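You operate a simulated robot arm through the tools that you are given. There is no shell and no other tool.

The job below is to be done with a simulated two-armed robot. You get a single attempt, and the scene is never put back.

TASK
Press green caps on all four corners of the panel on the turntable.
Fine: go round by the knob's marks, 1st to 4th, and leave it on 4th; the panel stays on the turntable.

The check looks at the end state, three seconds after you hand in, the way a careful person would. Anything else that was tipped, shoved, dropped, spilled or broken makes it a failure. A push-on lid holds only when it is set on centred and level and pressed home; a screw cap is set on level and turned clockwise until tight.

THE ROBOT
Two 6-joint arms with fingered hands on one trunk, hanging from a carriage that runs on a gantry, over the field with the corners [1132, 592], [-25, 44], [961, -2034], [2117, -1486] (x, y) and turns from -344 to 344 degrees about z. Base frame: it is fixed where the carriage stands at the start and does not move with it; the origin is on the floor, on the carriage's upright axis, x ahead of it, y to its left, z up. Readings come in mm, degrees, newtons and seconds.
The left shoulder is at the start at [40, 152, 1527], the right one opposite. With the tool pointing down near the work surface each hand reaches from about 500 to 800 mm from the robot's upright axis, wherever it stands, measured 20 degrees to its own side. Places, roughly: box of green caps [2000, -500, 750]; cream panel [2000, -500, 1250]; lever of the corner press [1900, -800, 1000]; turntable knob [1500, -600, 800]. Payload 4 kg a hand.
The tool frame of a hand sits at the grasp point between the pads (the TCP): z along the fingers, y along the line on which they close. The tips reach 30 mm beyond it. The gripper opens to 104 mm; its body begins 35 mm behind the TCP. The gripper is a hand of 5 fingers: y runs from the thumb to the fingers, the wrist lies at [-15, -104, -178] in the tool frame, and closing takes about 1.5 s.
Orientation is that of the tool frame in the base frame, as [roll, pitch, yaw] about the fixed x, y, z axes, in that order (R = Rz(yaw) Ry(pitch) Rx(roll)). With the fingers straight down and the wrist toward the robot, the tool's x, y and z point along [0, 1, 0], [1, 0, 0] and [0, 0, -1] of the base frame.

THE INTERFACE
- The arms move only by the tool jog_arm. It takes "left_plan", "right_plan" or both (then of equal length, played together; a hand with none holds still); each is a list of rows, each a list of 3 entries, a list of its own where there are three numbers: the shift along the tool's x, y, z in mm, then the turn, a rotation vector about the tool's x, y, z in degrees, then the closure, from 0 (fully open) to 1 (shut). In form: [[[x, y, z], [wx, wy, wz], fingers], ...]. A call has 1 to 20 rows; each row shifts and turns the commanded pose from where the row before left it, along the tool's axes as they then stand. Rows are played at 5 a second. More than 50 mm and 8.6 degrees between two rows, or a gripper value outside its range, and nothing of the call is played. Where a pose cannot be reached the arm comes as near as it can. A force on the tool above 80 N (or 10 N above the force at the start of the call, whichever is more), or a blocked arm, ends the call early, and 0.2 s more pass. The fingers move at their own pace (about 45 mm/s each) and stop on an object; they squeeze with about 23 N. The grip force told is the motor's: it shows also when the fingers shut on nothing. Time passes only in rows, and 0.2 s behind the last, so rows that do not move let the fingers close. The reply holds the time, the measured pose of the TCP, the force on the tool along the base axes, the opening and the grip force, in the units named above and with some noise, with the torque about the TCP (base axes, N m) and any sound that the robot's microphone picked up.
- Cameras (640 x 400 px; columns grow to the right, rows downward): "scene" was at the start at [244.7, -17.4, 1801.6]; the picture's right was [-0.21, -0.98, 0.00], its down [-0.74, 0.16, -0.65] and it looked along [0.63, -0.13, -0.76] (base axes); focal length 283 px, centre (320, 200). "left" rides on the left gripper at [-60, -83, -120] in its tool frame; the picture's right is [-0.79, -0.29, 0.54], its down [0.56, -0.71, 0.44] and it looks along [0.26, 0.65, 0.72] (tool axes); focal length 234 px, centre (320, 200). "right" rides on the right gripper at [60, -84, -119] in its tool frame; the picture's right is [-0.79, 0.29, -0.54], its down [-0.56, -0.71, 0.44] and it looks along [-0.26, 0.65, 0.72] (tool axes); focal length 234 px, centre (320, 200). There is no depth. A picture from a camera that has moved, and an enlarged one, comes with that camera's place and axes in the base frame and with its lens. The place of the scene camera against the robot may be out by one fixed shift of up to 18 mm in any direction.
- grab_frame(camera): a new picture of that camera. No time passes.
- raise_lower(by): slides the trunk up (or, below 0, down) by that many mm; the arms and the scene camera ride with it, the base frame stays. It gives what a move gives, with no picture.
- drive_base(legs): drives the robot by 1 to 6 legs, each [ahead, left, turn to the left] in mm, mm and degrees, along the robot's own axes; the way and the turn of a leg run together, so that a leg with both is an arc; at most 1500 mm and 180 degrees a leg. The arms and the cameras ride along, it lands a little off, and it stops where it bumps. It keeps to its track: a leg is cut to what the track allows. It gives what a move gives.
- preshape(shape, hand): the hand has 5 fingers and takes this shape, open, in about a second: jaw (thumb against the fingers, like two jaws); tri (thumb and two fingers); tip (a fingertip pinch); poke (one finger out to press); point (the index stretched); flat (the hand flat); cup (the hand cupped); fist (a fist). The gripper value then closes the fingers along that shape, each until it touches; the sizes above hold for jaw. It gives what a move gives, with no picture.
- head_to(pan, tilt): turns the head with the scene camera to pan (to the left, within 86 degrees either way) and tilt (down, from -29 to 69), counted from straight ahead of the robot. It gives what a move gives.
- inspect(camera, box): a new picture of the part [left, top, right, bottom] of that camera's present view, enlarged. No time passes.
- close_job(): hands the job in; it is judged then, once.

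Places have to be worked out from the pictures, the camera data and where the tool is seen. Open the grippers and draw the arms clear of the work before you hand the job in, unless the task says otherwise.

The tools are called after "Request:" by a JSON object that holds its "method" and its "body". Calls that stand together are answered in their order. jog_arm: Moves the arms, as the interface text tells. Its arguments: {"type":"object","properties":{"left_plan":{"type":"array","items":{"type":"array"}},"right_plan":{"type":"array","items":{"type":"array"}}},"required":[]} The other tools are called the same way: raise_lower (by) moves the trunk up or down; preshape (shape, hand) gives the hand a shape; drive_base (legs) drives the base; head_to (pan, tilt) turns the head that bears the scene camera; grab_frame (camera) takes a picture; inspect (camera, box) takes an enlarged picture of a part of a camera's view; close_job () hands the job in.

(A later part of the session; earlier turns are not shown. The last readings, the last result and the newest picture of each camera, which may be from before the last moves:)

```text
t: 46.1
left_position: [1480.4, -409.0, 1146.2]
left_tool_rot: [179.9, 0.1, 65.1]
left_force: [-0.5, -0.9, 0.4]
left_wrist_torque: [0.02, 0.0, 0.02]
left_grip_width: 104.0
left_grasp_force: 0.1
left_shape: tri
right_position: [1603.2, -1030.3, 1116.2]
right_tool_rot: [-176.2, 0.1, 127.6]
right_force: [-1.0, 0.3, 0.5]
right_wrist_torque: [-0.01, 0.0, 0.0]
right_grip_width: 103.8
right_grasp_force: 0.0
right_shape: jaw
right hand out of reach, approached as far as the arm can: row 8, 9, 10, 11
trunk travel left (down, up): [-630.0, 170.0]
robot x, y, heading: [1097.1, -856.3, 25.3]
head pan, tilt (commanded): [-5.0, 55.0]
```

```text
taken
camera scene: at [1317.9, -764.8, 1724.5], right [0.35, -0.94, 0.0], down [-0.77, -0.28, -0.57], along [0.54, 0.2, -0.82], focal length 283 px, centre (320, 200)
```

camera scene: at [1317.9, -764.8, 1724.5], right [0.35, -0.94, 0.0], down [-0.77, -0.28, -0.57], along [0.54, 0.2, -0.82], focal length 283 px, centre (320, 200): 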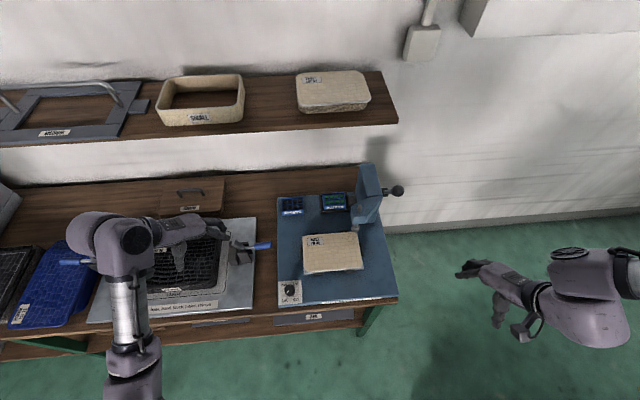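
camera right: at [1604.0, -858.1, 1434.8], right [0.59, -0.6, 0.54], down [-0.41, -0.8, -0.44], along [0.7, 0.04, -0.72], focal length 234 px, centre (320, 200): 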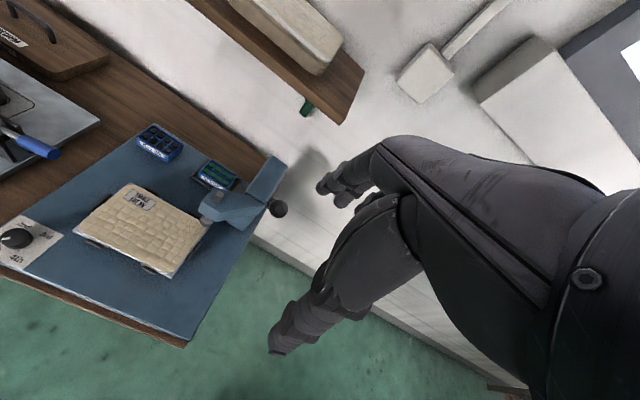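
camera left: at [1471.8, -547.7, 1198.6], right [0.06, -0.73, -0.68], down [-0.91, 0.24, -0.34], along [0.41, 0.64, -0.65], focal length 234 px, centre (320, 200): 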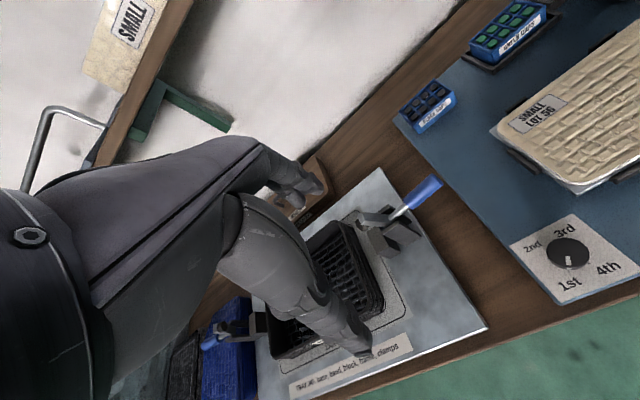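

The right arm's elbow has swung far out. There's free space below (beyond the bench end), so I'll lower the right hand ~150 mm to let the elbow drop back.

Request:
{"method": "jog_arm", "body": {"right_plan": [[[0, 0, 25], [0, 0, 0], 0.0], [[0, 0, 25], [0, 0, 0], 0.0], [[0, 0, 25], [0, 0, 0], 0.0], [[0, 0, 25], [0, 0, 0], 0.0], [[0, 0, 25], [0, 0, 0], 0.0], [[0, 0, 25], [0, 0, 4], 0.0], [[0, 0, 0], [0, 0, 4], 0.0], [[0, 0, 0], [0, 0, 0], 0.0]]}}

Request:
{"method": "grab_frame", "body": {"camera": "scene"}}

```text
t: 47.9
left_position: [1480.3, -409.8, 1145.9]
left_tool_rot: [179.9, 0.2, 65.0]
left_force: [0.9, 0.4, 0.3]
left_wrist_torque: [0.0, 0.0, -0.03]
left_grip_width: 103.7
left_grasp_force: 0.0
left_shape: tri
right_position: [1575.6, -1087.0, 1017.1]
right_tool_rot: [-176.2, 0.6, 119.6]
right_force: [0.2, 0.8, -0.7]
right_wrist_torque: [-0.05, 0.0, 0.01]
right_grip_width: 104.2
right_grasp_force: 0.1
right_shape: jaw
right hand out of reach, approached as far as the arm can: row 1, 2, 3, 4, 5, 6
trunk travel left (down, up): [-630.0, 170.0]
robot x, y, heading: [1094.6, -855.0, 25.1]
head pan, tilt (commanded): [-5.0, 55.0]
```

```text
taken
camera scene: at [1317.9, -764.8, 1724.5], right [0.35, -0.94, 0.0], down [-0.77, -0.28, -0.57], along [0.54, 0.2, -0.82], focal length 283 px, centre (320, 200)
```

scene: 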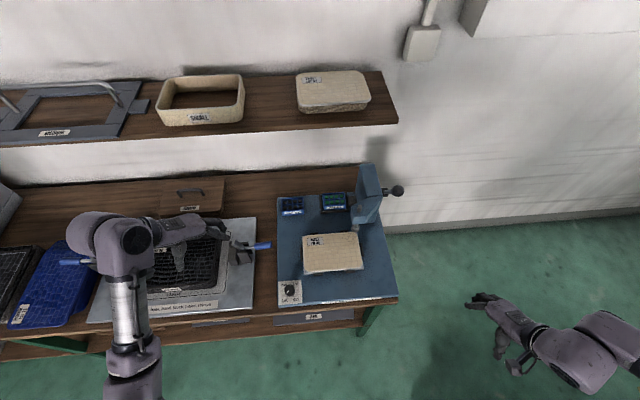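

The elbow is still on the outside. I'll look to the right to see the arm's configuration before continuing.

Request:
{"method": "head_to", "body": {"pan": -60, "tilt": 45}}

Request:
{"method": "grab_frame", "body": {"camera": "scene"}}

Request:
{"method": "grab_frame", "body": {"camera": "right"}}

```text
t: 49.1
left_position: [1480.7, -408.9, 1146.5]
left_tool_rot: [179.8, 0.2, 65.1]
left_force: [0.5, 0.1, 0.2]
left_wrist_torque: [-0.01, -0.03, -0.01]
left_grip_width: 103.6
left_grasp_force: 0.1
left_shape: tri
right_position: [1576.6, -1086.2, 1018.0]
right_tool_rot: [-176.3, 0.6, 119.6]
right_force: [0.3, 0.4, 0.4]
right_wrist_torque: [0.0, 0.02, 0.0]
right_grip_width: 104.0
right_grasp_force: 0.0
right_shape: jaw
trunk travel left (down, up): [-630.0, 170.0]
robot x, y, heading: [1098.0, -851.7, 25.1]
head pan, tilt (commanded): [-60.0, 45.0]
```

```text
taken
camera scene: at [1317.0, -836.0, 1737.9], right [-0.57, -0.82, 0.0], down [-0.58, 0.4, -0.71], along [0.58, -0.4, -0.71], focal length 283 px, centre (320, 200)
```

scene: 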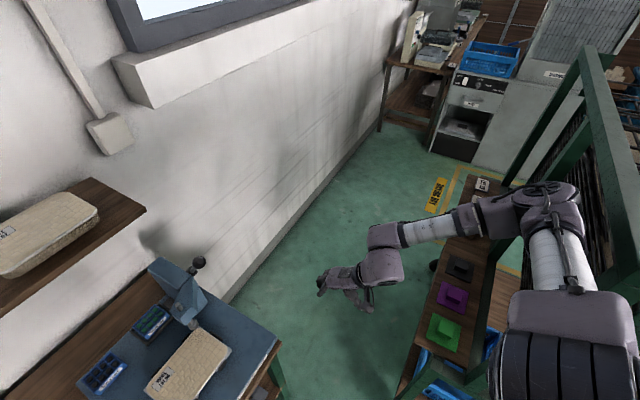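

```text
taken
camera right: at [1480.3, -1070.9, 1141.9], right [0.67, -0.52, 0.53], down [-0.36, -0.85, -0.38], along [0.65, 0.07, -0.76], focal length 234 px, centre (320, 200)
```

right: 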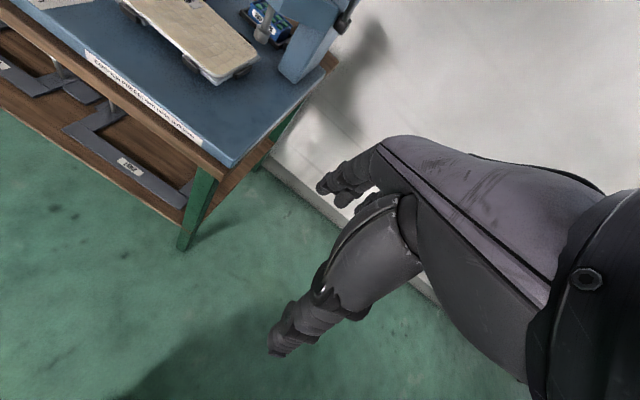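

The elbow is out at roughly 533 mm to the right, some 70+ mm ahead of the cart frame, so I must not push it back. I'll try moving the right hand ahead in small steps to draw the elbow inward.

Request:
{"method": "jog_arm", "body": {"right_plan": [[[0, 30, 0], [0, 0, 0], 0.0], [[0, 30, 0], [0, 0, 0], 0.0], [[0, 30, 0], [0, 0, 0], 0.0], [[0, 30, 0], [0, 0, 0], 0.0], [[0, 30, 0], [0, 0, 0], 0.0], [[0, 0, 0], [0, 0, 0], 0.0]]}}

Request:
{"method": "grab_frame", "body": {"camera": "scene"}}

```text
t: 50.5
left_position: [1479.2, -409.3, 1146.9]
left_tool_rot: [179.9, 0.2, 65.0]
left_force: [-0.1, 0.9, 1.0]
left_wrist_torque: [-0.01, 0.02, -0.01]
left_grip_width: 104.0
left_grasp_force: 0.1
left_shape: tri
right_position: [1651.3, -1014.8, 1042.9]
right_tool_rot: [-176.3, 0.8, 119.3]
right_force: [0.2, -0.4, 0.9]
right_wrist_torque: [-0.02, -0.01, 0.01]
right_grip_width: 103.9
right_grasp_force: 0.0
right_shape: jaw
right hand out of reach, approached as far as the arm can: row 3, 4, 5
trunk travel left (down, up): [-630.0, 170.0]
robot x, y, heading: [1096.0, -858.5, 25.2]
head pan, tilt (commanded): [-60.0, 45.0]
```

```text
taken
camera scene: at [1317.0, -836.1, 1737.9], right [-0.57, -0.82, 0.0], down [-0.58, 0.4, -0.71], along [0.58, -0.4, -0.71], focal length 283 px, centre (320, 200)
```

scene: 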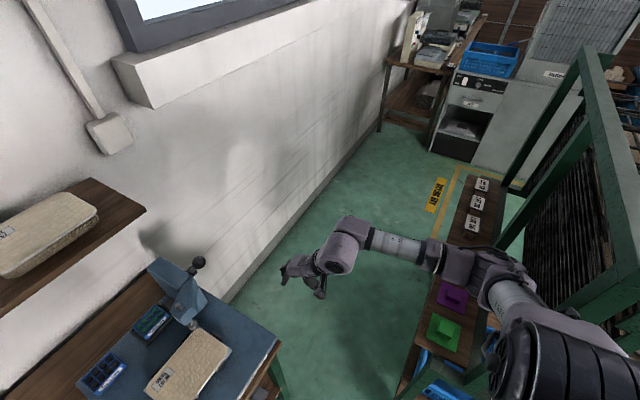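

The elbow is coming in. I'll continue toward the start location (ahead and left) with the hand.

Request:
{"method": "jog_arm", "body": {"right_plan": [[[20, 20, 0], [0, 0, 0], 0.0], [[20, 20, 0], [0, 0, 0], 0.0], [[20, 20, 0], [0, 0, 0], 0.0], [[20, 20, 0], [0, 0, 0], 0.0], [[20, 20, 0], [0, 0, 0], 0.0], [[0, 0, 0], [0, 0, 0], 0.0]]}}

Request:
{"method": "grab_frame", "body": {"camera": "scene"}}

```text
t: 51.9
left_position: [1480.3, -408.4, 1146.1]
left_tool_rot: [179.9, 0.2, 65.0]
left_force: [-0.4, 0.6, -0.8]
left_wrist_torque: [0.01, -0.01, 0.03]
left_grip_width: 103.9
left_grasp_force: 0.0
left_shape: tri
right_position: [1631.5, -906.7, 1071.9]
right_tool_rot: [-176.4, 0.5, 119.3]
right_force: [1.0, -0.4, 0.3]
right_wrist_torque: [0.06, 0.01, -0.01]
right_grip_width: 103.9
right_grasp_force: 0.0
right_shape: jaw
right hand out of reach, approached as far as the arm can: row 1, 2, 3, 4, 5
trunk travel left (down, up): [-630.0, 170.0]
robot x, y, heading: [1096.0, -854.1, 25.3]
head pan, tilt (commanded): [-60.0, 45.0]
```

```text
taken
camera scene: at [1317.0, -836.1, 1737.9], right [-0.57, -0.82, 0.0], down [-0.58, 0.4, -0.71], along [0.58, -0.4, -0.71], focal length 283 px, centre (320, 200)
```

scene: 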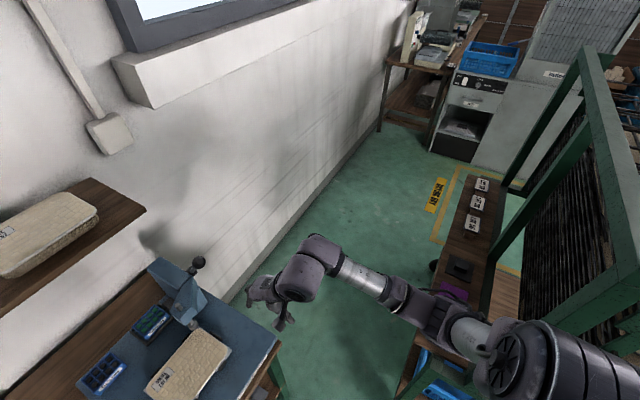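

The right arm now looks like its original configuration. I'll level it (roll −176.4) and step ahead again to see if it follows.

Request:
{"method": "jog_arm", "body": {"right_plan": [[[0, 0, 0], [-3.6, 0.5, 0], 0.0], [[0, 20, 0], [0, 0, 4], 0.0], [[0, 20, 0], [0, 0, 0], 0.0], [[0, 20, 0], [0, 0, 0], 0.0], [[0, 20, 0], [0, 0, 0], 0.0], [[0, 0, 0], [0, 0, 0], 0.0]]}}

Request:
{"method": "grab_frame", "body": {"camera": "scene"}}

```text
t: 53.3
left_position: [1479.5, -408.5, 1144.7]
left_tool_rot: [179.9, 0.2, 65.1]
left_force: [0.8, 0.1, 0.4]
left_wrist_torque: [-0.01, 0.04, 0.02]
left_grip_width: 103.7
left_grasp_force: 0.1
left_shape: tri
right_position: [1680.8, -886.1, 1086.9]
right_tool_rot: [-180.0, -0.1, 115.1]
right_force: [0.2, 0.1, 0.2]
right_wrist_torque: [0.0, 0.0, 0.0]
right_grip_width: 104.1
right_grasp_force: 0.1
right_shape: jaw
right hand out of reach, approached as far as the arm can: row 4, 5
trunk travel left (down, up): [-630.0, 170.0]
robot x, y, heading: [1100.0, -857.4, 25.2]
head pan, tilt (commanded): [-60.0, 45.0]
```

```text
taken
camera scene: at [1317.0, -836.1, 1737.9], right [-0.57, -0.82, 0.0], down [-0.58, 0.4, -0.71], along [0.58, -0.4, -0.71], focal length 283 px, centre (320, 200)
```

scene: 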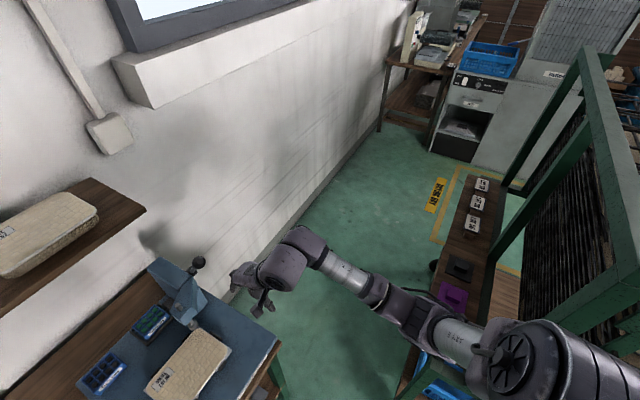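

Level again at the original-style configuration. I'll now lower the right hand 80 mm and retry the 80° counter-clockwise turn there (the left hand managed the mirror of this when lower).

Request:
{"method": "jog_arm", "body": {"right_plan": [[[0, 0, 20], [0, 0, 0], 0.0], [[0, 0, 20], [0, 0, 0], 0.0], [[0, 0, 20], [0, 0, 0], 0.0], [[0, 0, 20], [0, 0, 0], 0.0], [[0, 0, 0], [0, 0, -8], 0.0], [[0, 0, 0], [0, 0, -8], 0.0], [[0, 0, 0], [0, 0, -8], 0.0], [[0, 0, 0], [0, 0, -8], 0.0], [[0, 0, 0], [0, 0, -8], 0.0], [[0, 0, 0], [0, 0, 0], 0.0]]}}

Request:
{"method": "grab_frame", "body": {"camera": "scene"}}

```text
t: 55.5
left_position: [1479.1, -409.7, 1147.3]
left_tool_rot: [179.9, 0.1, 65.0]
left_force: [0.4, 0.7, 0.6]
left_wrist_torque: [-0.02, 0.01, -0.02]
left_grip_width: 103.9
left_grasp_force: 0.0
left_shape: tri
right_position: [1536.0, -986.9, 1114.9]
right_tool_rot: [-179.7, 0.1, 155.7]
right_force: [0.9, -0.1, 0.1]
right_wrist_torque: [0.01, 0.05, 0.01]
right_grip_width: 103.9
right_grasp_force: 0.1
right_shape: jaw
right hand out of reach, approached as far as the arm can: row 1, 2, 3, 4, 5, 6, 7, 8
trunk travel left (down, up): [-630.0, 170.0]
robot x, y, heading: [1095.4, -856.1, 25.0]
head pan, tilt (commanded): [-60.0, 45.0]
```

```text
taken
camera scene: at [1317.0, -836.0, 1737.9], right [-0.57, -0.82, 0.0], down [-0.58, 0.4, -0.71], along [0.58, -0.4, -0.71], focal length 283 px, centre (320, 200)
```

scene: 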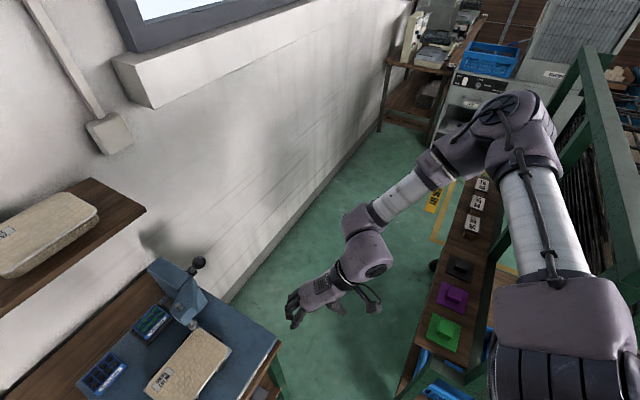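

The arm switched to an elbow-up configuration, which is better for a downward-pointing hand. I'll continue moving it ahead with the present yaw to see how it behaves.

Request:
{"method": "jog_arm", "body": {"right_plan": [[[-16, 27, 0], [0, 0, 0], 0.0], [[-16, 27, 0], [0, 0, 0], 0.0], [[-16, 27, 0], [0, 0, 0], 0.0], [[-16, 27, 0], [0, 0, 0], 0.0], [[0, 0, 0], [0, 0, 0], 0.0]]}}

Request:
{"method": "grab_frame", "body": {"camera": "scene"}}

```text
t: 56.7
left_position: [1480.1, -408.1, 1146.8]
left_tool_rot: [180.0, 0.1, 65.0]
left_force: [-0.2, 1.0, -0.2]
left_wrist_torque: [0.0, 0.0, -0.02]
left_grip_width: 103.7
left_grasp_force: 0.0
left_shape: tri
right_position: [1632.8, -924.2, 1116.5]
right_tool_rot: [-179.8, 0.0, 155.6]
right_force: [0.1, 0.1, -0.6]
right_wrist_torque: [-0.04, -0.01, 0.01]
right_grip_width: 103.8
right_grasp_force: 0.0
right_shape: jaw
right hand out of reach, approached as far as the arm can: row 1, 4
trunk travel left (down, up): [-630.0, 170.0]
robot x, y, heading: [1095.7, -851.9, 25.1]
head pan, tilt (commanded): [-60.0, 45.0]
```

```text
taken
camera scene: at [1317.0, -836.0, 1737.9], right [-0.57, -0.82, 0.0], down [-0.58, 0.4, -0.71], along [0.58, -0.4, -0.71], focal length 283 px, centre (320, 200)
```

scene: 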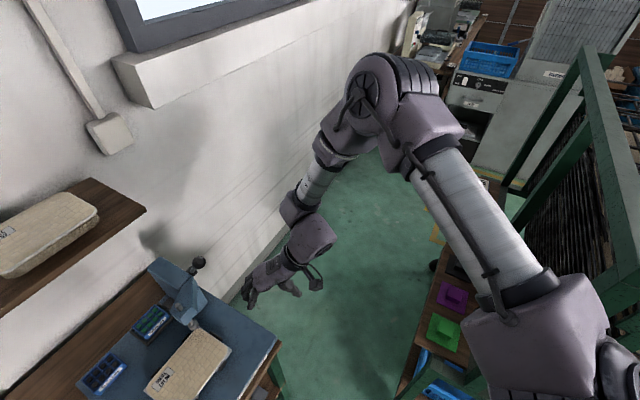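

Now the right arm is in a well-conditioned elbow-up posture. I'll turn the hand the remaining ~49° counter-clockwise so it closes left-right.

Request:
{"method": "jog_arm", "body": {"right_plan": [[[0, 0, 0], [0, 0, -8], 0.0], [[0, 0, 0], [0, 0, -8], 0.0], [[0, 0, 0], [0, 0, -8], 0.0], [[0, 0, 0], [0, 0, -8], 0.0], [[0, 0, 0], [0, 0, -8], 0.0], [[0, 0, 0], [0, 0, -8], 0.0], [[0, 0, 0], [0, 0, 0], 0.0]]}}

Request:
{"method": "grab_frame", "body": {"camera": "scene"}}

```text
t: 58.3
left_position: [1479.7, -408.6, 1146.0]
left_tool_rot: [179.9, 0.2, 64.9]
left_force: [0.0, -0.3, 0.5]
left_wrist_torque: [-0.01, -0.01, 0.03]
left_grip_width: 104.0
left_grasp_force: 0.0
left_shape: tri
right_position: [1608.3, -989.1, 1127.6]
right_tool_rot: [-179.9, -0.1, -156.3]
right_force: [0.1, 0.8, 0.1]
right_wrist_torque: [0.02, -0.01, 0.01]
right_grip_width: 104.0
right_grasp_force: 0.0
right_shape: jaw
right hand out of reach, approached as far as the arm can: row 1, 2, 3, 4, 5, 6
trunk travel left (down, up): [-630.0, 170.0]
robot x, y, heading: [1090.7, -860.3, 25.4]
head pan, tilt (commanded): [-60.0, 45.0]
```

```text
taken
camera scene: at [1317.0, -836.1, 1737.9], right [-0.57, -0.82, 0.0], down [-0.58, 0.4, -0.71], along [0.58, -0.4, -0.71], focal length 283 px, centre (320, 200)
```

scene: 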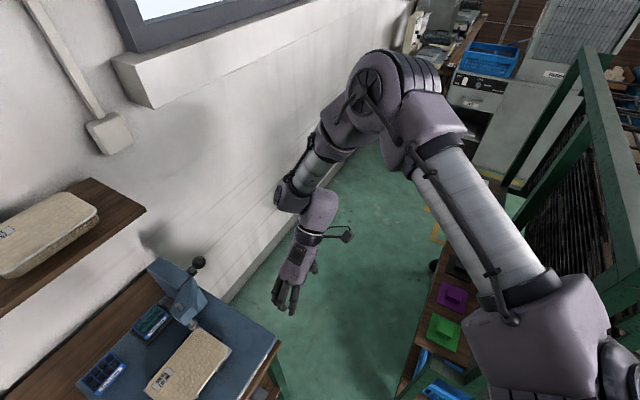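

Elbow-up works, but the sideways yaw pushes the hand out. A better idea: keep the default yaw (thumb near side, fingers behind the ball), grip the ball from above and rotate the hand with the lever. I'll turn the right hand back to its default yaw.

Request:
{"method": "jog_arm", "body": {"right_plan": [[[0, 0, 0], [0, 0, 8], 0.0], [[0, 0, 0], [0, 0, 8], 0.0], [[0, 0, 0], [0, 0, 8], 0.0], [[0, 0, 0], [0, 0, 8], 0.0], [[0, 0, 0], [0, 0, 8], 0.0], [[0, 0, 0], [0, 0, 8], 0.0], [[0, 0, 0], [0, 0, 8], 0.0], [[0, 0, 0], [0, 0, 8], 0.0], [[0, 0, 0], [0, 0, 8], 0.0], [[0, 0, 0], [0, 0, 8], 0.0], [[0, 0, 0], [0, 0, 8], 0.0], [[0, 0, 0], [0, 0, 0], 0.0]]}}

Request:
{"method": "grab_frame", "body": {"camera": "scene"}}

```text
t: 60.9
left_position: [1480.1, -409.2, 1145.8]
left_tool_rot: [179.9, 0.2, 65.0]
left_force: [0.6, 0.7, 0.3]
left_wrist_torque: [-0.01, 0.0, -0.05]
left_grip_width: 103.6
left_grasp_force: 0.1
left_shape: tri
right_position: [1598.4, -1012.7, 1141.3]
right_tool_rot: [-177.8, 1.4, 132.5]
right_force: [0.4, 1.0, 0.2]
right_wrist_torque: [-0.01, -0.03, 0.02]
right_grip_width: 104.1
right_grasp_force: 0.0
right_shape: jaw
right hand out of reach, approached as far as the arm can: row 8, 9, 10, 11
trunk travel left (down, up): [-630.0, 170.0]
robot x, y, heading: [1097.5, -858.0, 25.6]
head pan, tilt (commanded): [-60.0, 45.0]
```

```text
taken
camera scene: at [1317.0, -836.1, 1737.9], right [-0.57, -0.82, 0.0], down [-0.58, 0.4, -0.71], along [0.58, -0.4, -0.71], focal length 283 px, centre (320, 200)
```

scene: 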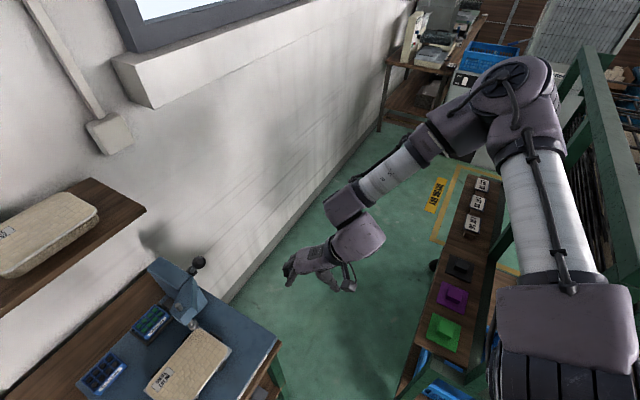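

The right hand is at yaw +17° and low on roll limit. I'll level it and move ahead toward the lever at z≈1140 (tips clear above the ball), with fingers part closed, checking as I go.

Request:
{"method": "jog_arm", "body": {"right_plan": [[[0, 10, 0], [-2.2, 1.4, 0], 0.2], [[0, 35, 0], [0, 0, 0], 0.4], [[0, 35, 0], [0, 0, 0], 0.4], [[0, 35, 0], [0, 0, 0], 0.4], [[0, 35, 0], [0, 0, 0], 0.4], [[0, 0, 0], [0, 0, 0], 0.4]]}}

Request:
{"method": "grab_frame", "body": {"camera": "scene"}}

```text
t: 62.3
left_position: [1480.3, -409.0, 1146.1]
left_tool_rot: [179.9, 0.2, 65.0]
left_force: [0.1, 0.1, 0.3]
left_wrist_torque: [-0.01, 0.02, 0.01]
left_grip_width: 103.7
left_grasp_force: 0.0
left_shape: tri
right_position: [1652.5, -995.1, 1164.7]
right_tool_rot: [-177.4, 0.2, 132.6]
right_force: [-0.1, 0.7, 0.0]
right_wrist_torque: [0.02, 0.0, 0.0]
right_grip_width: 63.1
right_grasp_force: 0.0
right_shape: jaw
right hand out of reach, approached as far as the arm can: row 1, 2, 3, 4, 5
trunk travel left (down, up): [-630.0, 170.0]
robot x, y, heading: [1096.7, -857.7, 25.2]
head pan, tilt (commanded): [-60.0, 45.0]
```

```text
taken
camera scene: at [1317.0, -836.1, 1737.9], right [-0.57, -0.82, 0.0], down [-0.58, 0.4, -0.71], along [0.58, -0.4, -0.71], focal length 283 px, centre (320, 200)
```

scene: 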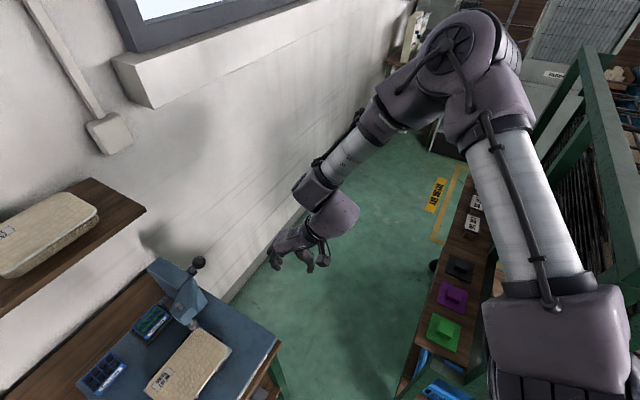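

The right arm is still constrained. The left arm has behaved well, so I'll look at its posture to copy the mirrored configuration.

Request:
{"method": "head_to", "body": {"pan": 55, "tilt": 45}}

Request:
{"method": "grab_frame", "body": {"camera": "scene"}}

```text
t: 64.2
left_position: [1479.7, -409.6, 1145.8]
left_tool_rot: [179.9, 0.2, 65.0]
left_force: [0.4, 0.0, -0.6]
left_wrist_torque: [-0.03, -0.05, 0.01]
left_grip_width: 104.0
left_grasp_force: 0.1
left_shape: tri
right_position: [1652.3, -995.3, 1164.8]
right_tool_rot: [-177.3, 0.0, 132.5]
right_force: [0.0, -0.3, -1.0]
right_wrist_torque: [-0.01, 0.01, 0.02]
right_grip_width: 63.0
right_grasp_force: 0.1
right_shape: jaw
trunk travel left (down, up): [-630.0, 170.0]
robot x, y, heading: [1097.2, -860.0, 25.2]
head pan, tilt (commanded): [55.0, 45.0]
```

```text
taken
camera scene: at [1264.1, -709.5, 1737.9], right [0.99, -0.17, 0.0], down [-0.12, -0.7, -0.71], along [0.12, 0.7, -0.71], focal length 283 px, centre (320, 200)
```

scene: 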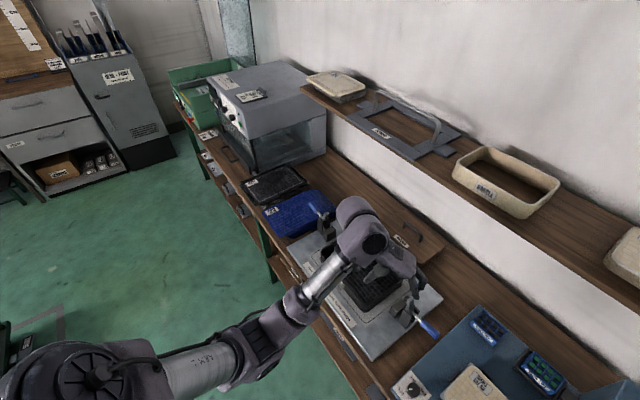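

Both arms share the same kind of geometry. At yaw +40° the right arm moved well earlier, so I'll return to about +40°, level the hand, and move ahead in that attitude.

Request:
{"method": "jog_arm", "body": {"right_plan": [[[0, 0, 0], [-2.6, 0, -8], 0.4], [[0, 0, 0], [0, 0, -8], 0.4], [[0, 0, 0], [0, 0, -7], 0.4], [[0, 0, 0], [0, 0, 0], 0.4]]}}

Request:
{"method": "head_to", "body": {"pan": -45, "tilt": 45}}

Request:
{"method": "grab_frame", "body": {"camera": "scene"}}

```text
t: 65.2
left_position: [1480.4, -408.7, 1147.2]
left_tool_rot: [179.9, 0.2, 65.0]
left_force: [0.2, 0.5, 0.7]
left_wrist_torque: [0.02, -0.01, -0.01]
left_grip_width: 103.8
left_grasp_force: 0.1
left_shape: tri
right_position: [1678.4, -972.7, 1168.7]
right_tool_rot: [177.7, 0.9, 155.6]
right_force: [0.1, 0.5, 0.3]
right_wrist_torque: [-0.01, 0.04, 0.01]
right_grip_width: 62.6
right_grasp_force: 0.0
right_shape: jaw
trunk travel left (down, up): [-630.0, 170.0]
robot x, y, heading: [1094.8, -856.3, 25.1]
head pan, tilt (commanded): [55.0, 45.0]
```

```text
t: 67.0
left_position: [1480.5, -408.6, 1145.4]
left_tool_rot: [179.9, 0.2, 64.9]
left_force: [0.2, 0.0, 0.2]
left_wrist_torque: [-0.03, 0.0, 0.01]
left_grip_width: 103.7
left_grasp_force: 0.1
left_shape: tri
right_position: [1678.2, -971.8, 1168.8]
right_tool_rot: [177.7, 0.8, 155.6]
right_force: [0.5, 1.0, -0.1]
right_wrist_torque: [-0.01, -0.01, 0.0]
right_grip_width: 62.7
right_grasp_force: 0.0
right_shape: jaw
trunk travel left (down, up): [-630.0, 170.0]
robot x, y, heading: [1098.1, -854.6, 25.1]
head pan, tilt (commanded): [-45.0, 45.0]
```

```text
taken
camera scene: at [1326.7, -817.1, 1737.9], right [-0.34, -0.94, 0.0], down [-0.67, 0.24, -0.71], along [0.67, -0.24, -0.71], focal length 283 px, centre (320, 200)
```

scene: 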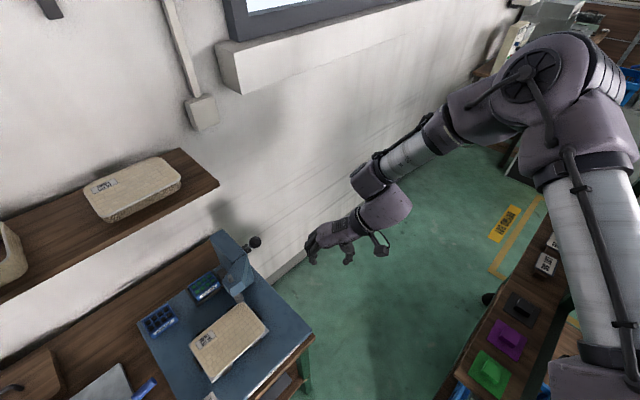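

Good, clean reach at yaw +40°. I'll step ahead ~120 and left ~60 at this height.

Request:
{"method": "jog_arm", "body": {"right_plan": [[[-8, 32.5, 0], [2.3, 0.9, 0], 0.4], [[-8, 32.5, 0], [0, 0, 0], 0.4], [[-8, 32.5, 0], [0, 0, 0], 0.4], [[-8, 32.5, 0], [0, 0, 0], 0.4], [[0, 0, 0], [0, 0, 0], 0.4]]}}

Request:
{"method": "grab_frame", "body": {"camera": "scene"}}

```text
t: 68.2
left_position: [1480.1, -408.5, 1146.1]
left_tool_rot: [179.9, 0.2, 65.1]
left_force: [-0.6, -0.5, 0.1]
left_wrist_torque: [-0.02, -0.03, -0.01]
left_grip_width: 103.7
left_grasp_force: 0.0
left_shape: tri
right_position: [1710.4, -962.1, 1171.6]
right_tool_rot: [179.7, 0.0, 155.4]
right_force: [0.2, 1.0, -0.1]
right_wrist_torque: [0.03, 0.0, 0.0]
right_grip_width: 62.5
right_grasp_force: 0.1
right_shape: jaw
right hand out of reach, approached as far as the arm can: row 1, 2, 3, 4
trunk travel left (down, up): [-630.0, 170.0]
robot x, y, heading: [1100.4, -855.4, 25.5]
head pan, tilt (commanded): [-45.0, 45.0]
```

```text
taken
camera scene: at [1326.7, -817.2, 1737.9], right [-0.34, -0.94, 0.0], down [-0.67, 0.24, -0.71], along [0.67, -0.24, -0.71], focal length 283 px, centre (320, 200)
```

scene: 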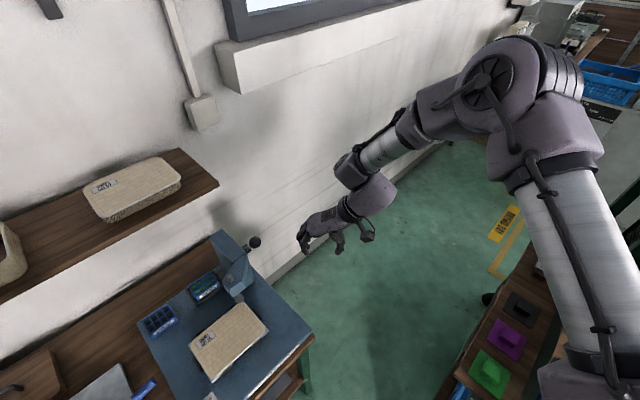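

It slides outward instead of inward at this height. I'll lower ~60 mm (free space beyond the bench end) and then try moving left.

Request:
{"method": "jog_arm", "body": {"right_plan": [[[0, 0, 20], [0, 0, 0], 0.4], [[0, 0, 20], [0, 0, 0], 0.4], [[0, 0, 20], [0, 0, 0], 0.4], [[0, 0, 0], [0, 0, 0], 0.4], [[15, 13, 0], [0, 0, 0], 0.4], [[15, 13, 0], [0, 0, 0], 0.4], [[15, 13, 0], [0, 0, 0], 0.4], [[0, 0, 0], [0, 0, 0], 0.4]]}}

Request:
{"method": "grab_frame", "body": {"camera": "scene"}}

```text
t: 70.0
left_position: [1480.9, -409.5, 1146.9]
left_tool_rot: [179.9, 0.2, 65.0]
left_force: [0.7, 0.1, 0.5]
left_wrist_torque: [-0.03, 0.03, 0.02]
left_grip_width: 103.9
left_grasp_force: 0.1
left_shape: tri
right_position: [1664.7, -943.1, 1117.4]
right_tool_rot: [179.7, 0.0, 155.6]
right_force: [0.0, 0.7, -0.1]
right_wrist_torque: [0.0, -0.01, 0.0]
right_grip_width: 62.6
right_grasp_force: 0.0
right_shape: jaw
right hand out of reach, approached as far as the arm can: row 3, 5, 6, 7
trunk travel left (down, up): [-630.0, 170.0]
robot x, y, heading: [1097.0, -856.2, 25.3]
head pan, tilt (commanded): [-45.0, 45.0]
```

```text
taken
camera scene: at [1326.7, -817.2, 1737.9], right [-0.34, -0.94, 0.0], down [-0.67, 0.24, -0.71], along [0.67, -0.24, -0.71], focal length 283 px, centre (320, 200)
```

scene: 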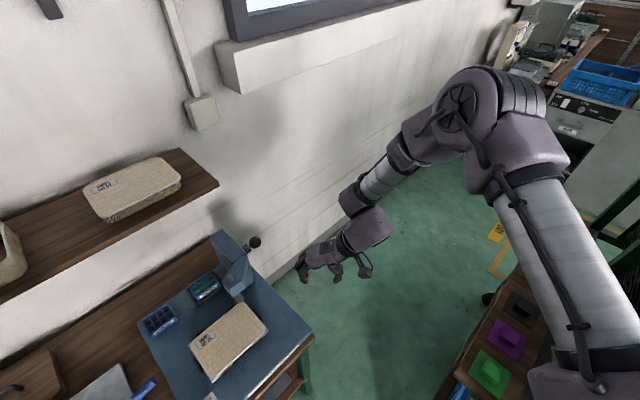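

I'll lower the right hand further here (to ~z 970, above the bench level) to see whether the reach frees up as it did for the left arm.

Request:
{"method": "jog_arm", "body": {"right_plan": [[[0, 0, 25], [0, 0, 0], 0.4], [[0, 0, 25], [0, 0, 0], 0.4], [[0, 0, 25], [0, 0, 0], 0.4], [[0, 0, 25], [0, 0, 0], 0.4], [[0, 0, 25], [0, 0, 0], 0.4], [[0, 0, 25], [0, 0, 0], 0.4], [[0, 0, 0], [0, 0, 0], 0.4]]}}

Request:
{"method": "grab_frame", "body": {"camera": "scene"}}

```text
t: 71.6
left_position: [1479.5, -408.2, 1145.5]
left_tool_rot: [179.9, 0.2, 65.0]
left_force: [0.5, 0.9, 0.1]
left_wrist_torque: [-0.08, -0.02, 0.04]
left_grip_width: 104.0
left_grasp_force: 0.1
left_shape: tri
right_position: [1642.9, -962.7, 1060.0]
right_tool_rot: [179.9, -0.1, 155.5]
right_force: [-0.4, -0.1, 0.3]
right_wrist_torque: [-0.01, 0.01, 0.0]
right_grip_width: 62.7
right_grasp_force: 0.1
right_shape: jaw
right hand out of reach, approached as far as the arm can: row 1, 2, 3, 4, 5, 6
trunk travel left (down, up): [-630.0, 170.0]
robot x, y, heading: [1095.5, -857.4, 25.4]
head pan, tilt (commanded): [-45.0, 45.0]
```

```text
taken
camera scene: at [1326.7, -817.2, 1737.9], right [-0.34, -0.94, 0.0], down [-0.67, 0.24, -0.71], along [0.67, -0.24, -0.71], focal length 283 px, centre (320, 200)
```

scene: 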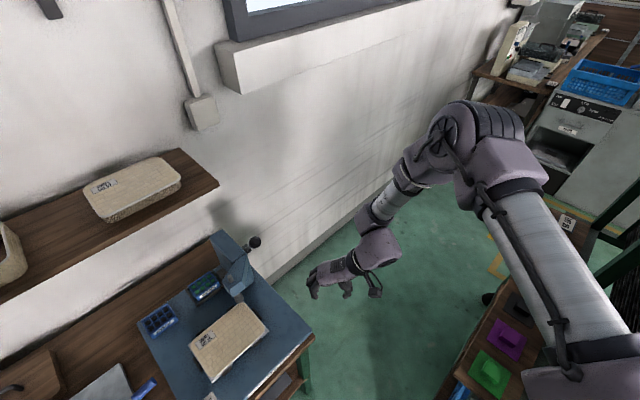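

Still limited by orientation rather than distance. I'll tilt the right hand so its fingers point forward-down (about 40°), which lines the hand up better with the forearm, and see if reach frees up.

Request:
{"method": "jog_arm", "body": {"right_plan": [[[0, 0, 0], [-8, 0, 0], 0.4], [[0, 0, 0], [-8, 0, 0], 0.4], [[0, 0, 0], [-8, 0, 0], 0.4], [[0, 0, 0], [-8, 0, 0], 0.4], [[0, 0, 0], [-8, 0, 0], 0.4], [[0, 0, 0], [0, 0, 0], 0.4]]}}

Request:
{"method": "grab_frame", "body": {"camera": "scene"}}

```text
t: 73.0
left_position: [1479.6, -408.8, 1146.9]
left_tool_rot: [179.9, 0.2, 65.1]
left_force: [-0.8, 0.1, -0.9]
left_wrist_torque: [-0.01, -0.02, -0.03]
left_grip_width: 103.7
left_grasp_force: 0.0
left_shape: tri
right_position: [1628.1, -984.0, 1130.2]
right_tool_rot: [139.9, -0.1, 155.6]
right_force: [0.0, 0.2, -0.2]
right_wrist_torque: [-0.01, 0.01, -0.03]
right_grip_width: 62.7
right_grasp_force: 0.1
right_shape: jaw
right hand out of reach, approached as far as the arm can: row 1, 2, 3, 4, 5
trunk travel left (down, up): [-630.0, 170.0]
robot x, y, heading: [1093.6, -859.2, 24.9]
head pan, tilt (commanded): [-45.0, 45.0]
```

```text
taken
camera scene: at [1326.7, -817.2, 1737.9], right [-0.34, -0.94, 0.0], down [-0.67, 0.24, -0.71], along [0.67, -0.24, -0.71], focal length 283 px, centre (320, 200)
```

scene: 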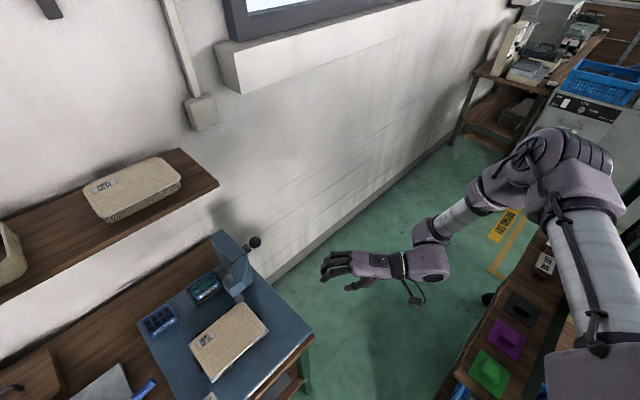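

The right wrist seems bound to stay high relative to its shoulder, so lowering the trunk will suit the lever work. I'll level the right hand and then lower the trunk 160 mm (left hand would be at ~985, right at ~970, both clear).

Request:
{"method": "jog_arm", "body": {"right_plan": [[[0, 0, 0], [8, 0, 0], 0.4], [[0, 0, 0], [8, 0, 0], 0.4], [[0, 0, 0], [8, 0, 0], 0.4], [[0, 0, 0], [8, 0, 0], 0.4], [[0, 0, 0], [8, 0, 0], 0.4], [[0, 0, 0], [0, 0, 0], 0.4]]}}

Request:
{"method": "raise_lower", "body": {"by": -160}}

Request:
{"method": "grab_frame", "body": {"camera": "scene"}}

```text
t: 74.4
left_position: [1479.9, -409.5, 1147.4]
left_tool_rot: [179.9, 0.2, 65.0]
left_force: [0.2, 0.2, 0.9]
left_wrist_torque: [-0.02, 0.03, -0.01]
left_grip_width: 103.9
left_grasp_force: 0.0
left_shape: tri
right_position: [1626.5, -983.1, 1131.5]
right_tool_rot: [179.9, 0.0, 155.6]
right_force: [0.0, 0.6, -0.6]
right_wrist_torque: [0.01, 0.03, -0.03]
right_grip_width: 62.9
right_grasp_force: 0.2
right_shape: jaw
trunk travel left (down, up): [-630.0, 170.0]
robot x, y, heading: [1097.7, -855.4, 25.4]
head pan, tilt (commanded): [-45.0, 45.0]
```

```text
t: 76.2
left_position: [1480.6, -408.7, 985.6]
left_tool_rot: [180.0, 0.1, 65.0]
left_force: [-0.3, -0.8, 0.1]
left_wrist_torque: [-0.01, -0.03, 0.0]
left_grip_width: 103.9
left_grasp_force: 0.0
left_shape: tri
right_position: [1628.8, -984.9, 970.6]
right_tool_rot: [180.0, -0.1, 155.6]
right_force: [0.1, 0.2, -1.1]
right_wrist_torque: [0.0, 0.01, 0.0]
right_grip_width: 62.5
right_grasp_force: 0.1
right_shape: jaw
trunk travel left (down, up): [-470.0, 330.0]
robot x, y, heading: [1093.5, -856.3, 25.4]
head pan, tilt (commanded): [-45.0, 45.0]
```

```text
taken
camera scene: at [1326.8, -817.2, 1578.0], right [-0.34, -0.94, 0.0], down [-0.67, 0.24, -0.71], along [0.67, -0.24, -0.71], focal length 283 px, centre (320, 200)
```

scene: 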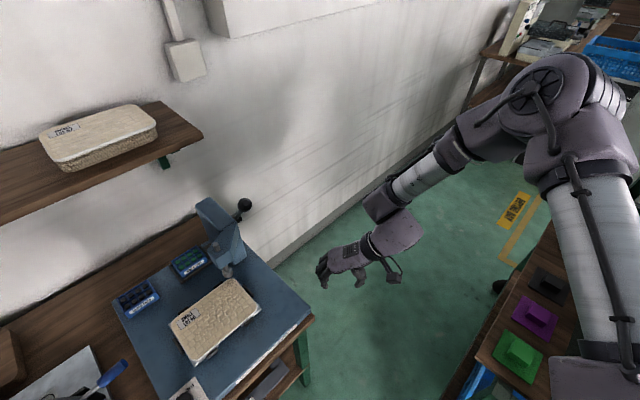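

Now the shoulder is at ~1297. I'll raise the right hand 170 mm to lever height and check that it's reachable.

Request:
{"method": "jog_arm", "body": {"right_plan": [[[0, 0, -25], [0, 0, 0], 0.4], [[0, 0, -25], [0, 0, 0], 0.4], [[0, 0, -25], [0, 0, 0], 0.4], [[0, 0, -25], [0, 0, 0], 0.4], [[0, 0, -25], [0, 0, 0], 0.4], [[0, 0, -25], [0, 0, 0], 0.4], [[0, 0, -20], [0, 0, 0], 0.4], [[0, 0, 0], [0, 0, 0], 0.4]]}}

Request:
{"method": "grab_frame", "body": {"camera": "scene"}}

```text
t: 78.0
left_position: [1480.9, -409.1, 986.3]
left_tool_rot: [179.9, 0.2, 65.0]
left_force: [-0.5, -1.2, 0.1]
left_wrist_torque: [0.02, -0.03, 0.0]
left_grip_width: 103.8
left_grasp_force: 0.1
left_shape: tri
right_position: [1637.4, -942.3, 1110.3]
right_tool_rot: [179.3, -0.2, 155.6]
right_force: [-0.3, -0.3, 0.5]
right_wrist_torque: [-0.01, 0.0, -0.01]
right_grip_width: 62.6
right_grasp_force: 0.1
right_shape: jaw
right hand out of reach, approached as far as the arm can: row 2, 3, 4, 5, 6, 7
trunk travel left (down, up): [-470.0, 330.0]
robot x, y, heading: [1095.6, -858.5, 25.2]
head pan, tilt (commanded): [-45.0, 45.0]
```

```text
taken
camera scene: at [1326.7, -817.2, 1577.9], right [-0.34, -0.94, 0.0], down [-0.67, 0.24, -0.71], along [0.67, -0.24, -0.71], focal length 283 px, centre (320, 200)
```

scene: 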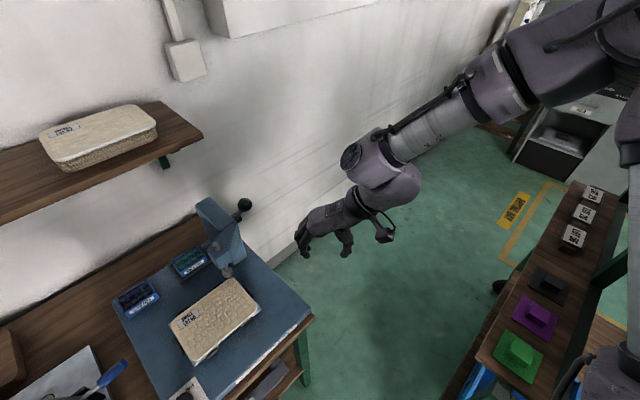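

Possibly the nearby cart limits the right arm's elbow. The lever needs the robot closer anyway, so I'll drive ahead 110 mm (hands stay clear of ball and clamp) and retry there.

Request:
{"method": "drive_base", "body": {"legs": [[110, 0, 0]]}}

Request:
{"method": "grab_frame", "body": {"camera": "scene"}}

```text
t: 79.2
left_position: [1579.1, -361.5, 986.8]
left_tool_rot: [179.9, 0.1, 65.0]
left_force: [0.5, -0.1, -0.1]
left_wrist_torque: [0.0, 0.03, 0.0]
left_grip_width: 103.8
left_grasp_force: 0.1
left_shape: tri
right_position: [1737.1, -896.5, 1110.4]
right_tool_rot: [179.2, -0.2, 155.6]
right_force: [1.2, -0.5, -0.1]
right_wrist_torque: [-0.02, -0.01, -0.01]
right_grip_width: 62.6
right_grasp_force: 0.0
right_shape: jaw
trunk travel left (down, up): [-470.0, 330.0]
robot x, y, heading: [1190.3, -806.8, 25.3]
head pan, tilt (commanded): [-45.0, 45.0]
```

```text
taken
camera scene: at [1425.5, -770.8, 1578.1], right [-0.34, -0.94, 0.0], down [-0.66, 0.24, -0.71], along [0.67, -0.24, -0.71], focal length 283 px, centre (320, 200)
```

scene: 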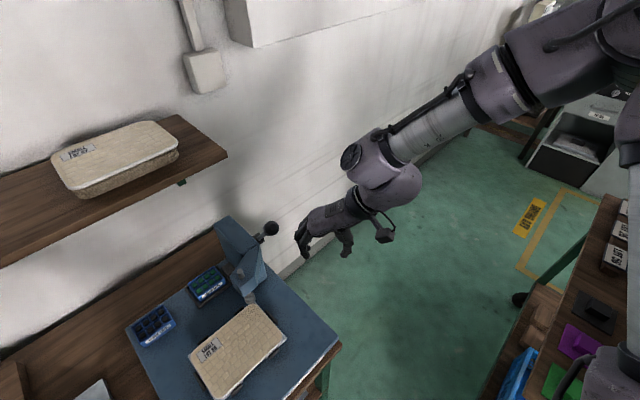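

The ball is now about (606 ahead, 284 right). I'll test turning the right hand clockwise toward yaw +10° here, away from the cart.

Request:
{"method": "jog_arm", "body": {"right_plan": [[[0, 0, 0], [0.7, 0, 8], 0.4], [[0, 0, 0], [0, 0, 8], 0.4], [[0, 0, 0], [0, 0, 8], 0.4], [[0, 0, 0], [0, 0, 8], 0.4], [[0, 0, 0], [0, 0, 0], 0.4]]}}

Request:
{"method": "grab_frame", "body": {"camera": "scene"}}

```text
t: 80.4
left_position: [1579.4, -362.4, 986.1]
left_tool_rot: [179.9, 0.2, 64.9]
left_force: [0.7, -0.3, -0.5]
left_wrist_torque: [0.04, 0.02, 0.01]
left_grip_width: 103.9
left_grasp_force: 0.0
left_shape: tri
right_position: [1734.0, -905.0, 1089.0]
right_tool_rot: [-179.8, -0.2, 123.6]
right_force: [0.4, -0.5, 0.0]
right_wrist_torque: [0.01, 0.01, -0.01]
right_grip_width: 62.4
right_grasp_force: 0.0
right_shape: jaw
right hand out of reach, approached as far as the arm can: row 1, 2, 3, 4
trunk travel left (down, up): [-470.0, 330.0]
robot x, y, heading: [1193.5, -810.4, 25.2]
head pan, tilt (commanded): [-45.0, 45.0]
```

```text
taken
camera scene: at [1425.1, -771.1, 1577.9], right [-0.34, -0.94, 0.0], down [-0.67, 0.24, -0.71], along [0.67, -0.24, -0.71], focal length 283 px, centre (320, 200)
```

scene: 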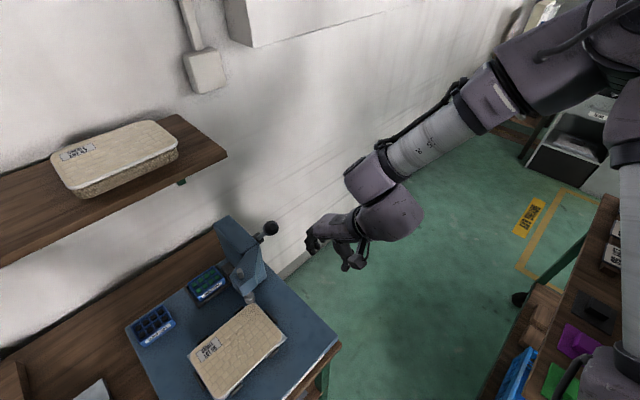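

Yaw is nearly default now with only a small height loss. I'll test whether the hand can rise and move ahead a little from here (staying short of the ball).

Request:
{"method": "jog_arm", "body": {"right_plan": [[[0, 25, -10], [0, 0, 0], 0.4], [[0, 20, -20], [0, 0, 0], 0.4], [[0, 0, -20], [0, 0, 0], 0.4], [[0, 0, -20], [0, 0, 0], 0.4], [[0, 0, 0], [0, 0, 0], 0.4]]}}

Request:
{"method": "grab_frame", "body": {"camera": "scene"}}

```text
t: 81.6
left_position: [1578.0, -362.8, 985.1]
left_tool_rot: [179.9, 0.1, 65.0]
left_force: [-1.0, -1.4, 0.6]
left_wrist_torque: [0.02, 0.03, -0.01]
left_grip_width: 103.6
left_grasp_force: 0.1
left_shape: tri
right_position: [1773.7, -880.1, 1159.3]
right_tool_rot: [-179.9, -0.2, 123.5]
right_force: [-0.5, -0.2, -0.3]
right_wrist_torque: [-0.04, 0.01, -0.02]
right_grip_width: 62.8
right_grasp_force: 0.0
right_shape: jaw
trunk travel left (down, up): [-470.0, 330.0]
robot x, y, heading: [1195.3, -810.4, 25.2]
head pan, tilt (commanded): [-45.0, 45.0]
```

```text
taken
camera scene: at [1425.1, -770.9, 1577.9], right [-0.34, -0.94, 0.0], down [-0.67, 0.24, -0.71], along [0.67, -0.24, -0.71], focal length 283 px, centre (320, 200)
```

scene: 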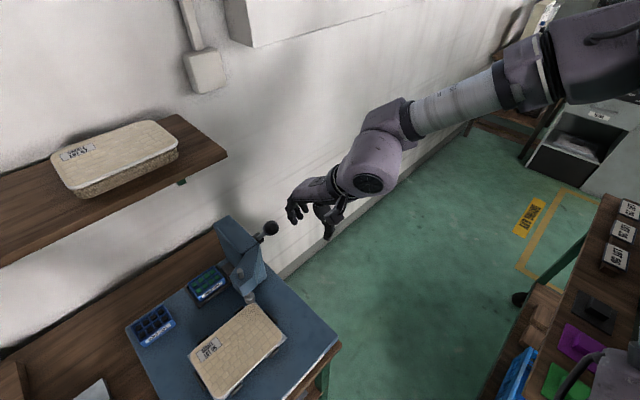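

Now the right arm moves freely. Next I'll move over the lever ball at this height (tips ~50 mm above the ball top) and check alignment.

Request:
{"method": "jog_arm", "body": {"right_plan": [[[4.4, 38, 0], [0, 0, 0], 0.4], [[4.4, 38, 0], [0, 0, 0], 0.4], [[4.4, 38, 0], [0, 0, 0], 0.4], [[0, 0, 0], [0, 0, 0], 0.4]]}}

Request:
{"method": "head_to", "body": {"pan": -25, "tilt": 40}}

Request:
{"method": "grab_frame", "body": {"camera": "scene"}}

Request:
{"method": "grab_frame", "body": {"camera": "right"}}

```text
t: 82.6
left_position: [1579.4, -361.5, 986.1]
left_tool_rot: [179.9, 0.2, 65.0]
left_force: [0.3, 0.5, -0.1]
left_wrist_torque: [0.04, -0.04, 0.0]
left_grip_width: 103.7
left_grasp_force: 0.0
left_shape: tri
right_position: [1812.0, -846.7, 1157.6]
right_tool_rot: [179.9, -0.1, 123.5]
right_force: [0.7, -0.3, -0.1]
right_wrist_torque: [-0.01, -0.01, 0.02]
right_grip_width: 62.6
right_grasp_force: 0.1
right_shape: jaw
right hand out of reach, approached as far as the arm can: row 2, 3
trunk travel left (down, up): [-470.0, 330.0]
robot x, y, heading: [1191.7, -811.6, 25.1]
head pan, tilt (commanded): [-45.0, 45.0]
```

```text
t: 83.5
left_position: [1579.2, -363.1, 985.9]
left_tool_rot: [179.9, 0.3, 65.0]
left_force: [-0.5, -0.1, 0.2]
left_wrist_torque: [-0.01, -0.02, 0.01]
left_grip_width: 103.4
left_grasp_force: 0.1
left_shape: tri
right_position: [1811.6, -847.5, 1158.1]
right_tool_rot: [179.9, -0.3, 123.3]
right_force: [0.7, -0.4, -0.2]
right_wrist_torque: [-0.01, 0.0, 0.04]
right_grip_width: 62.6
right_grasp_force: 0.1
right_shape: jaw
trunk travel left (down, up): [-470.0, 330.0]
robot x, y, heading: [1196.5, -810.6, 25.1]
head pan, tilt (commanded): [-25.0, 40.0]
```

```text
taken
camera scene: at [1433.6, -743.2, 1585.2], right [0.0, -1.0, 0.0], down [-0.64, 0.0, -0.77], along [0.77, 0.0, -0.64], focal length 283 px, centre (320, 200)
```

scene: 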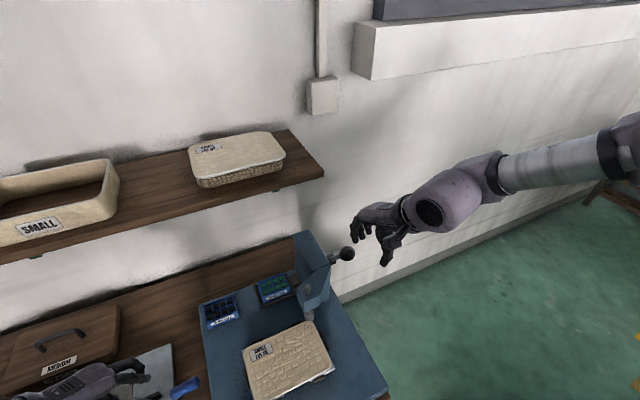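

```text
taken
camera right: at [1709.3, -843.7, 1278.1], right [0.68, -0.5, 0.54], down [-0.28, -0.85, -0.44], along [0.68, 0.14, -0.72], focal length 234 px, centre (320, 200)
```

right: 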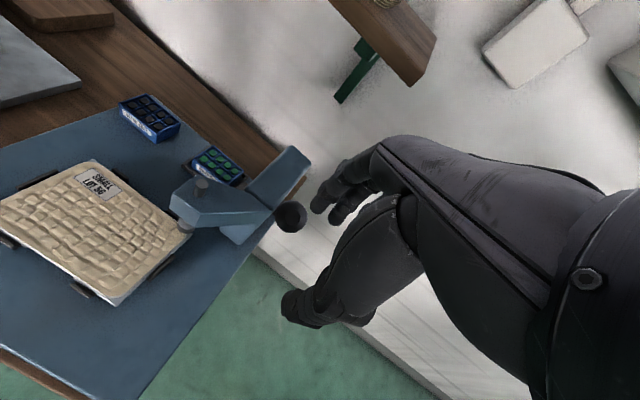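

The ball is confirmed at about (1865,-806,1058); the right hand is ~65 mm short at its reach limit. I'll drive ahead 65 mm, which puts the hand roughly over the ball with 50 mm vertical clearance.

Request:
{"method": "drive_base", "body": {"legs": [[65, 0, 0]]}}

Request:
{"method": "grab_frame", "body": {"camera": "scene"}}

Request:
{"method": "grab_frame", "body": {"camera": "right"}}

```text
t: 84.5
left_position: [1636.9, -333.6, 986.4]
left_tool_rot: [179.9, 0.1, 65.0]
left_force: [0.7, -0.4, -0.8]
left_wrist_torque: [-0.04, 0.02, -0.02]
left_grip_width: 103.6
left_grasp_force: 0.1
left_shape: tri
right_position: [1869.8, -818.8, 1159.1]
right_tool_rot: [179.9, -0.1, 123.5]
right_force: [-1.2, -1.0, -0.9]
right_wrist_torque: [-0.02, 0.02, 0.01]
right_grip_width: 62.5
right_grasp_force: 0.1
right_shape: jaw
trunk travel left (down, up): [-470.0, 330.0]
robot x, y, heading: [1250.5, -781.2, 25.2]
head pan, tilt (commanded): [-25.0, 40.0]
```

```text
taken
camera scene: at [1491.7, -715.6, 1585.4], right [0.0, -1.0, 0.0], down [-0.64, 0.0, -0.77], along [0.77, 0.0, -0.64], focal length 283 px, centre (320, 200)
```

scene: 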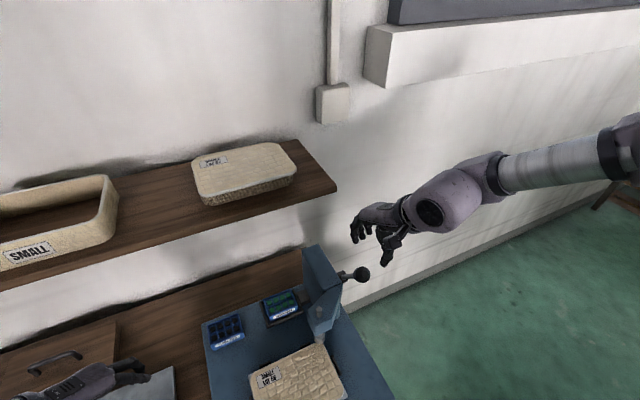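

```text
taken
camera right: at [1767.6, -815.8, 1278.4], right [0.68, -0.5, 0.54], down [-0.28, -0.85, -0.44], along [0.68, 0.14, -0.72], focal length 234 px, centre (320, 200)
```

right: 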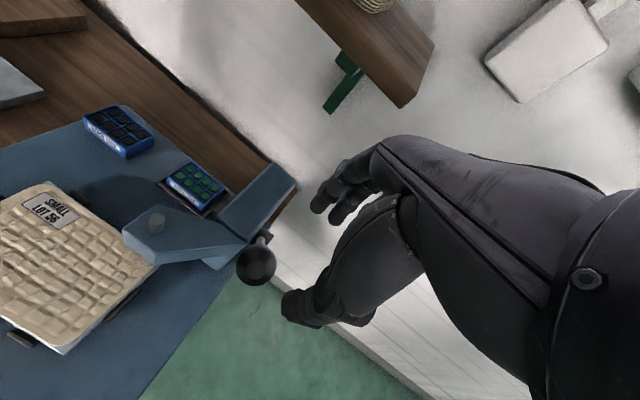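

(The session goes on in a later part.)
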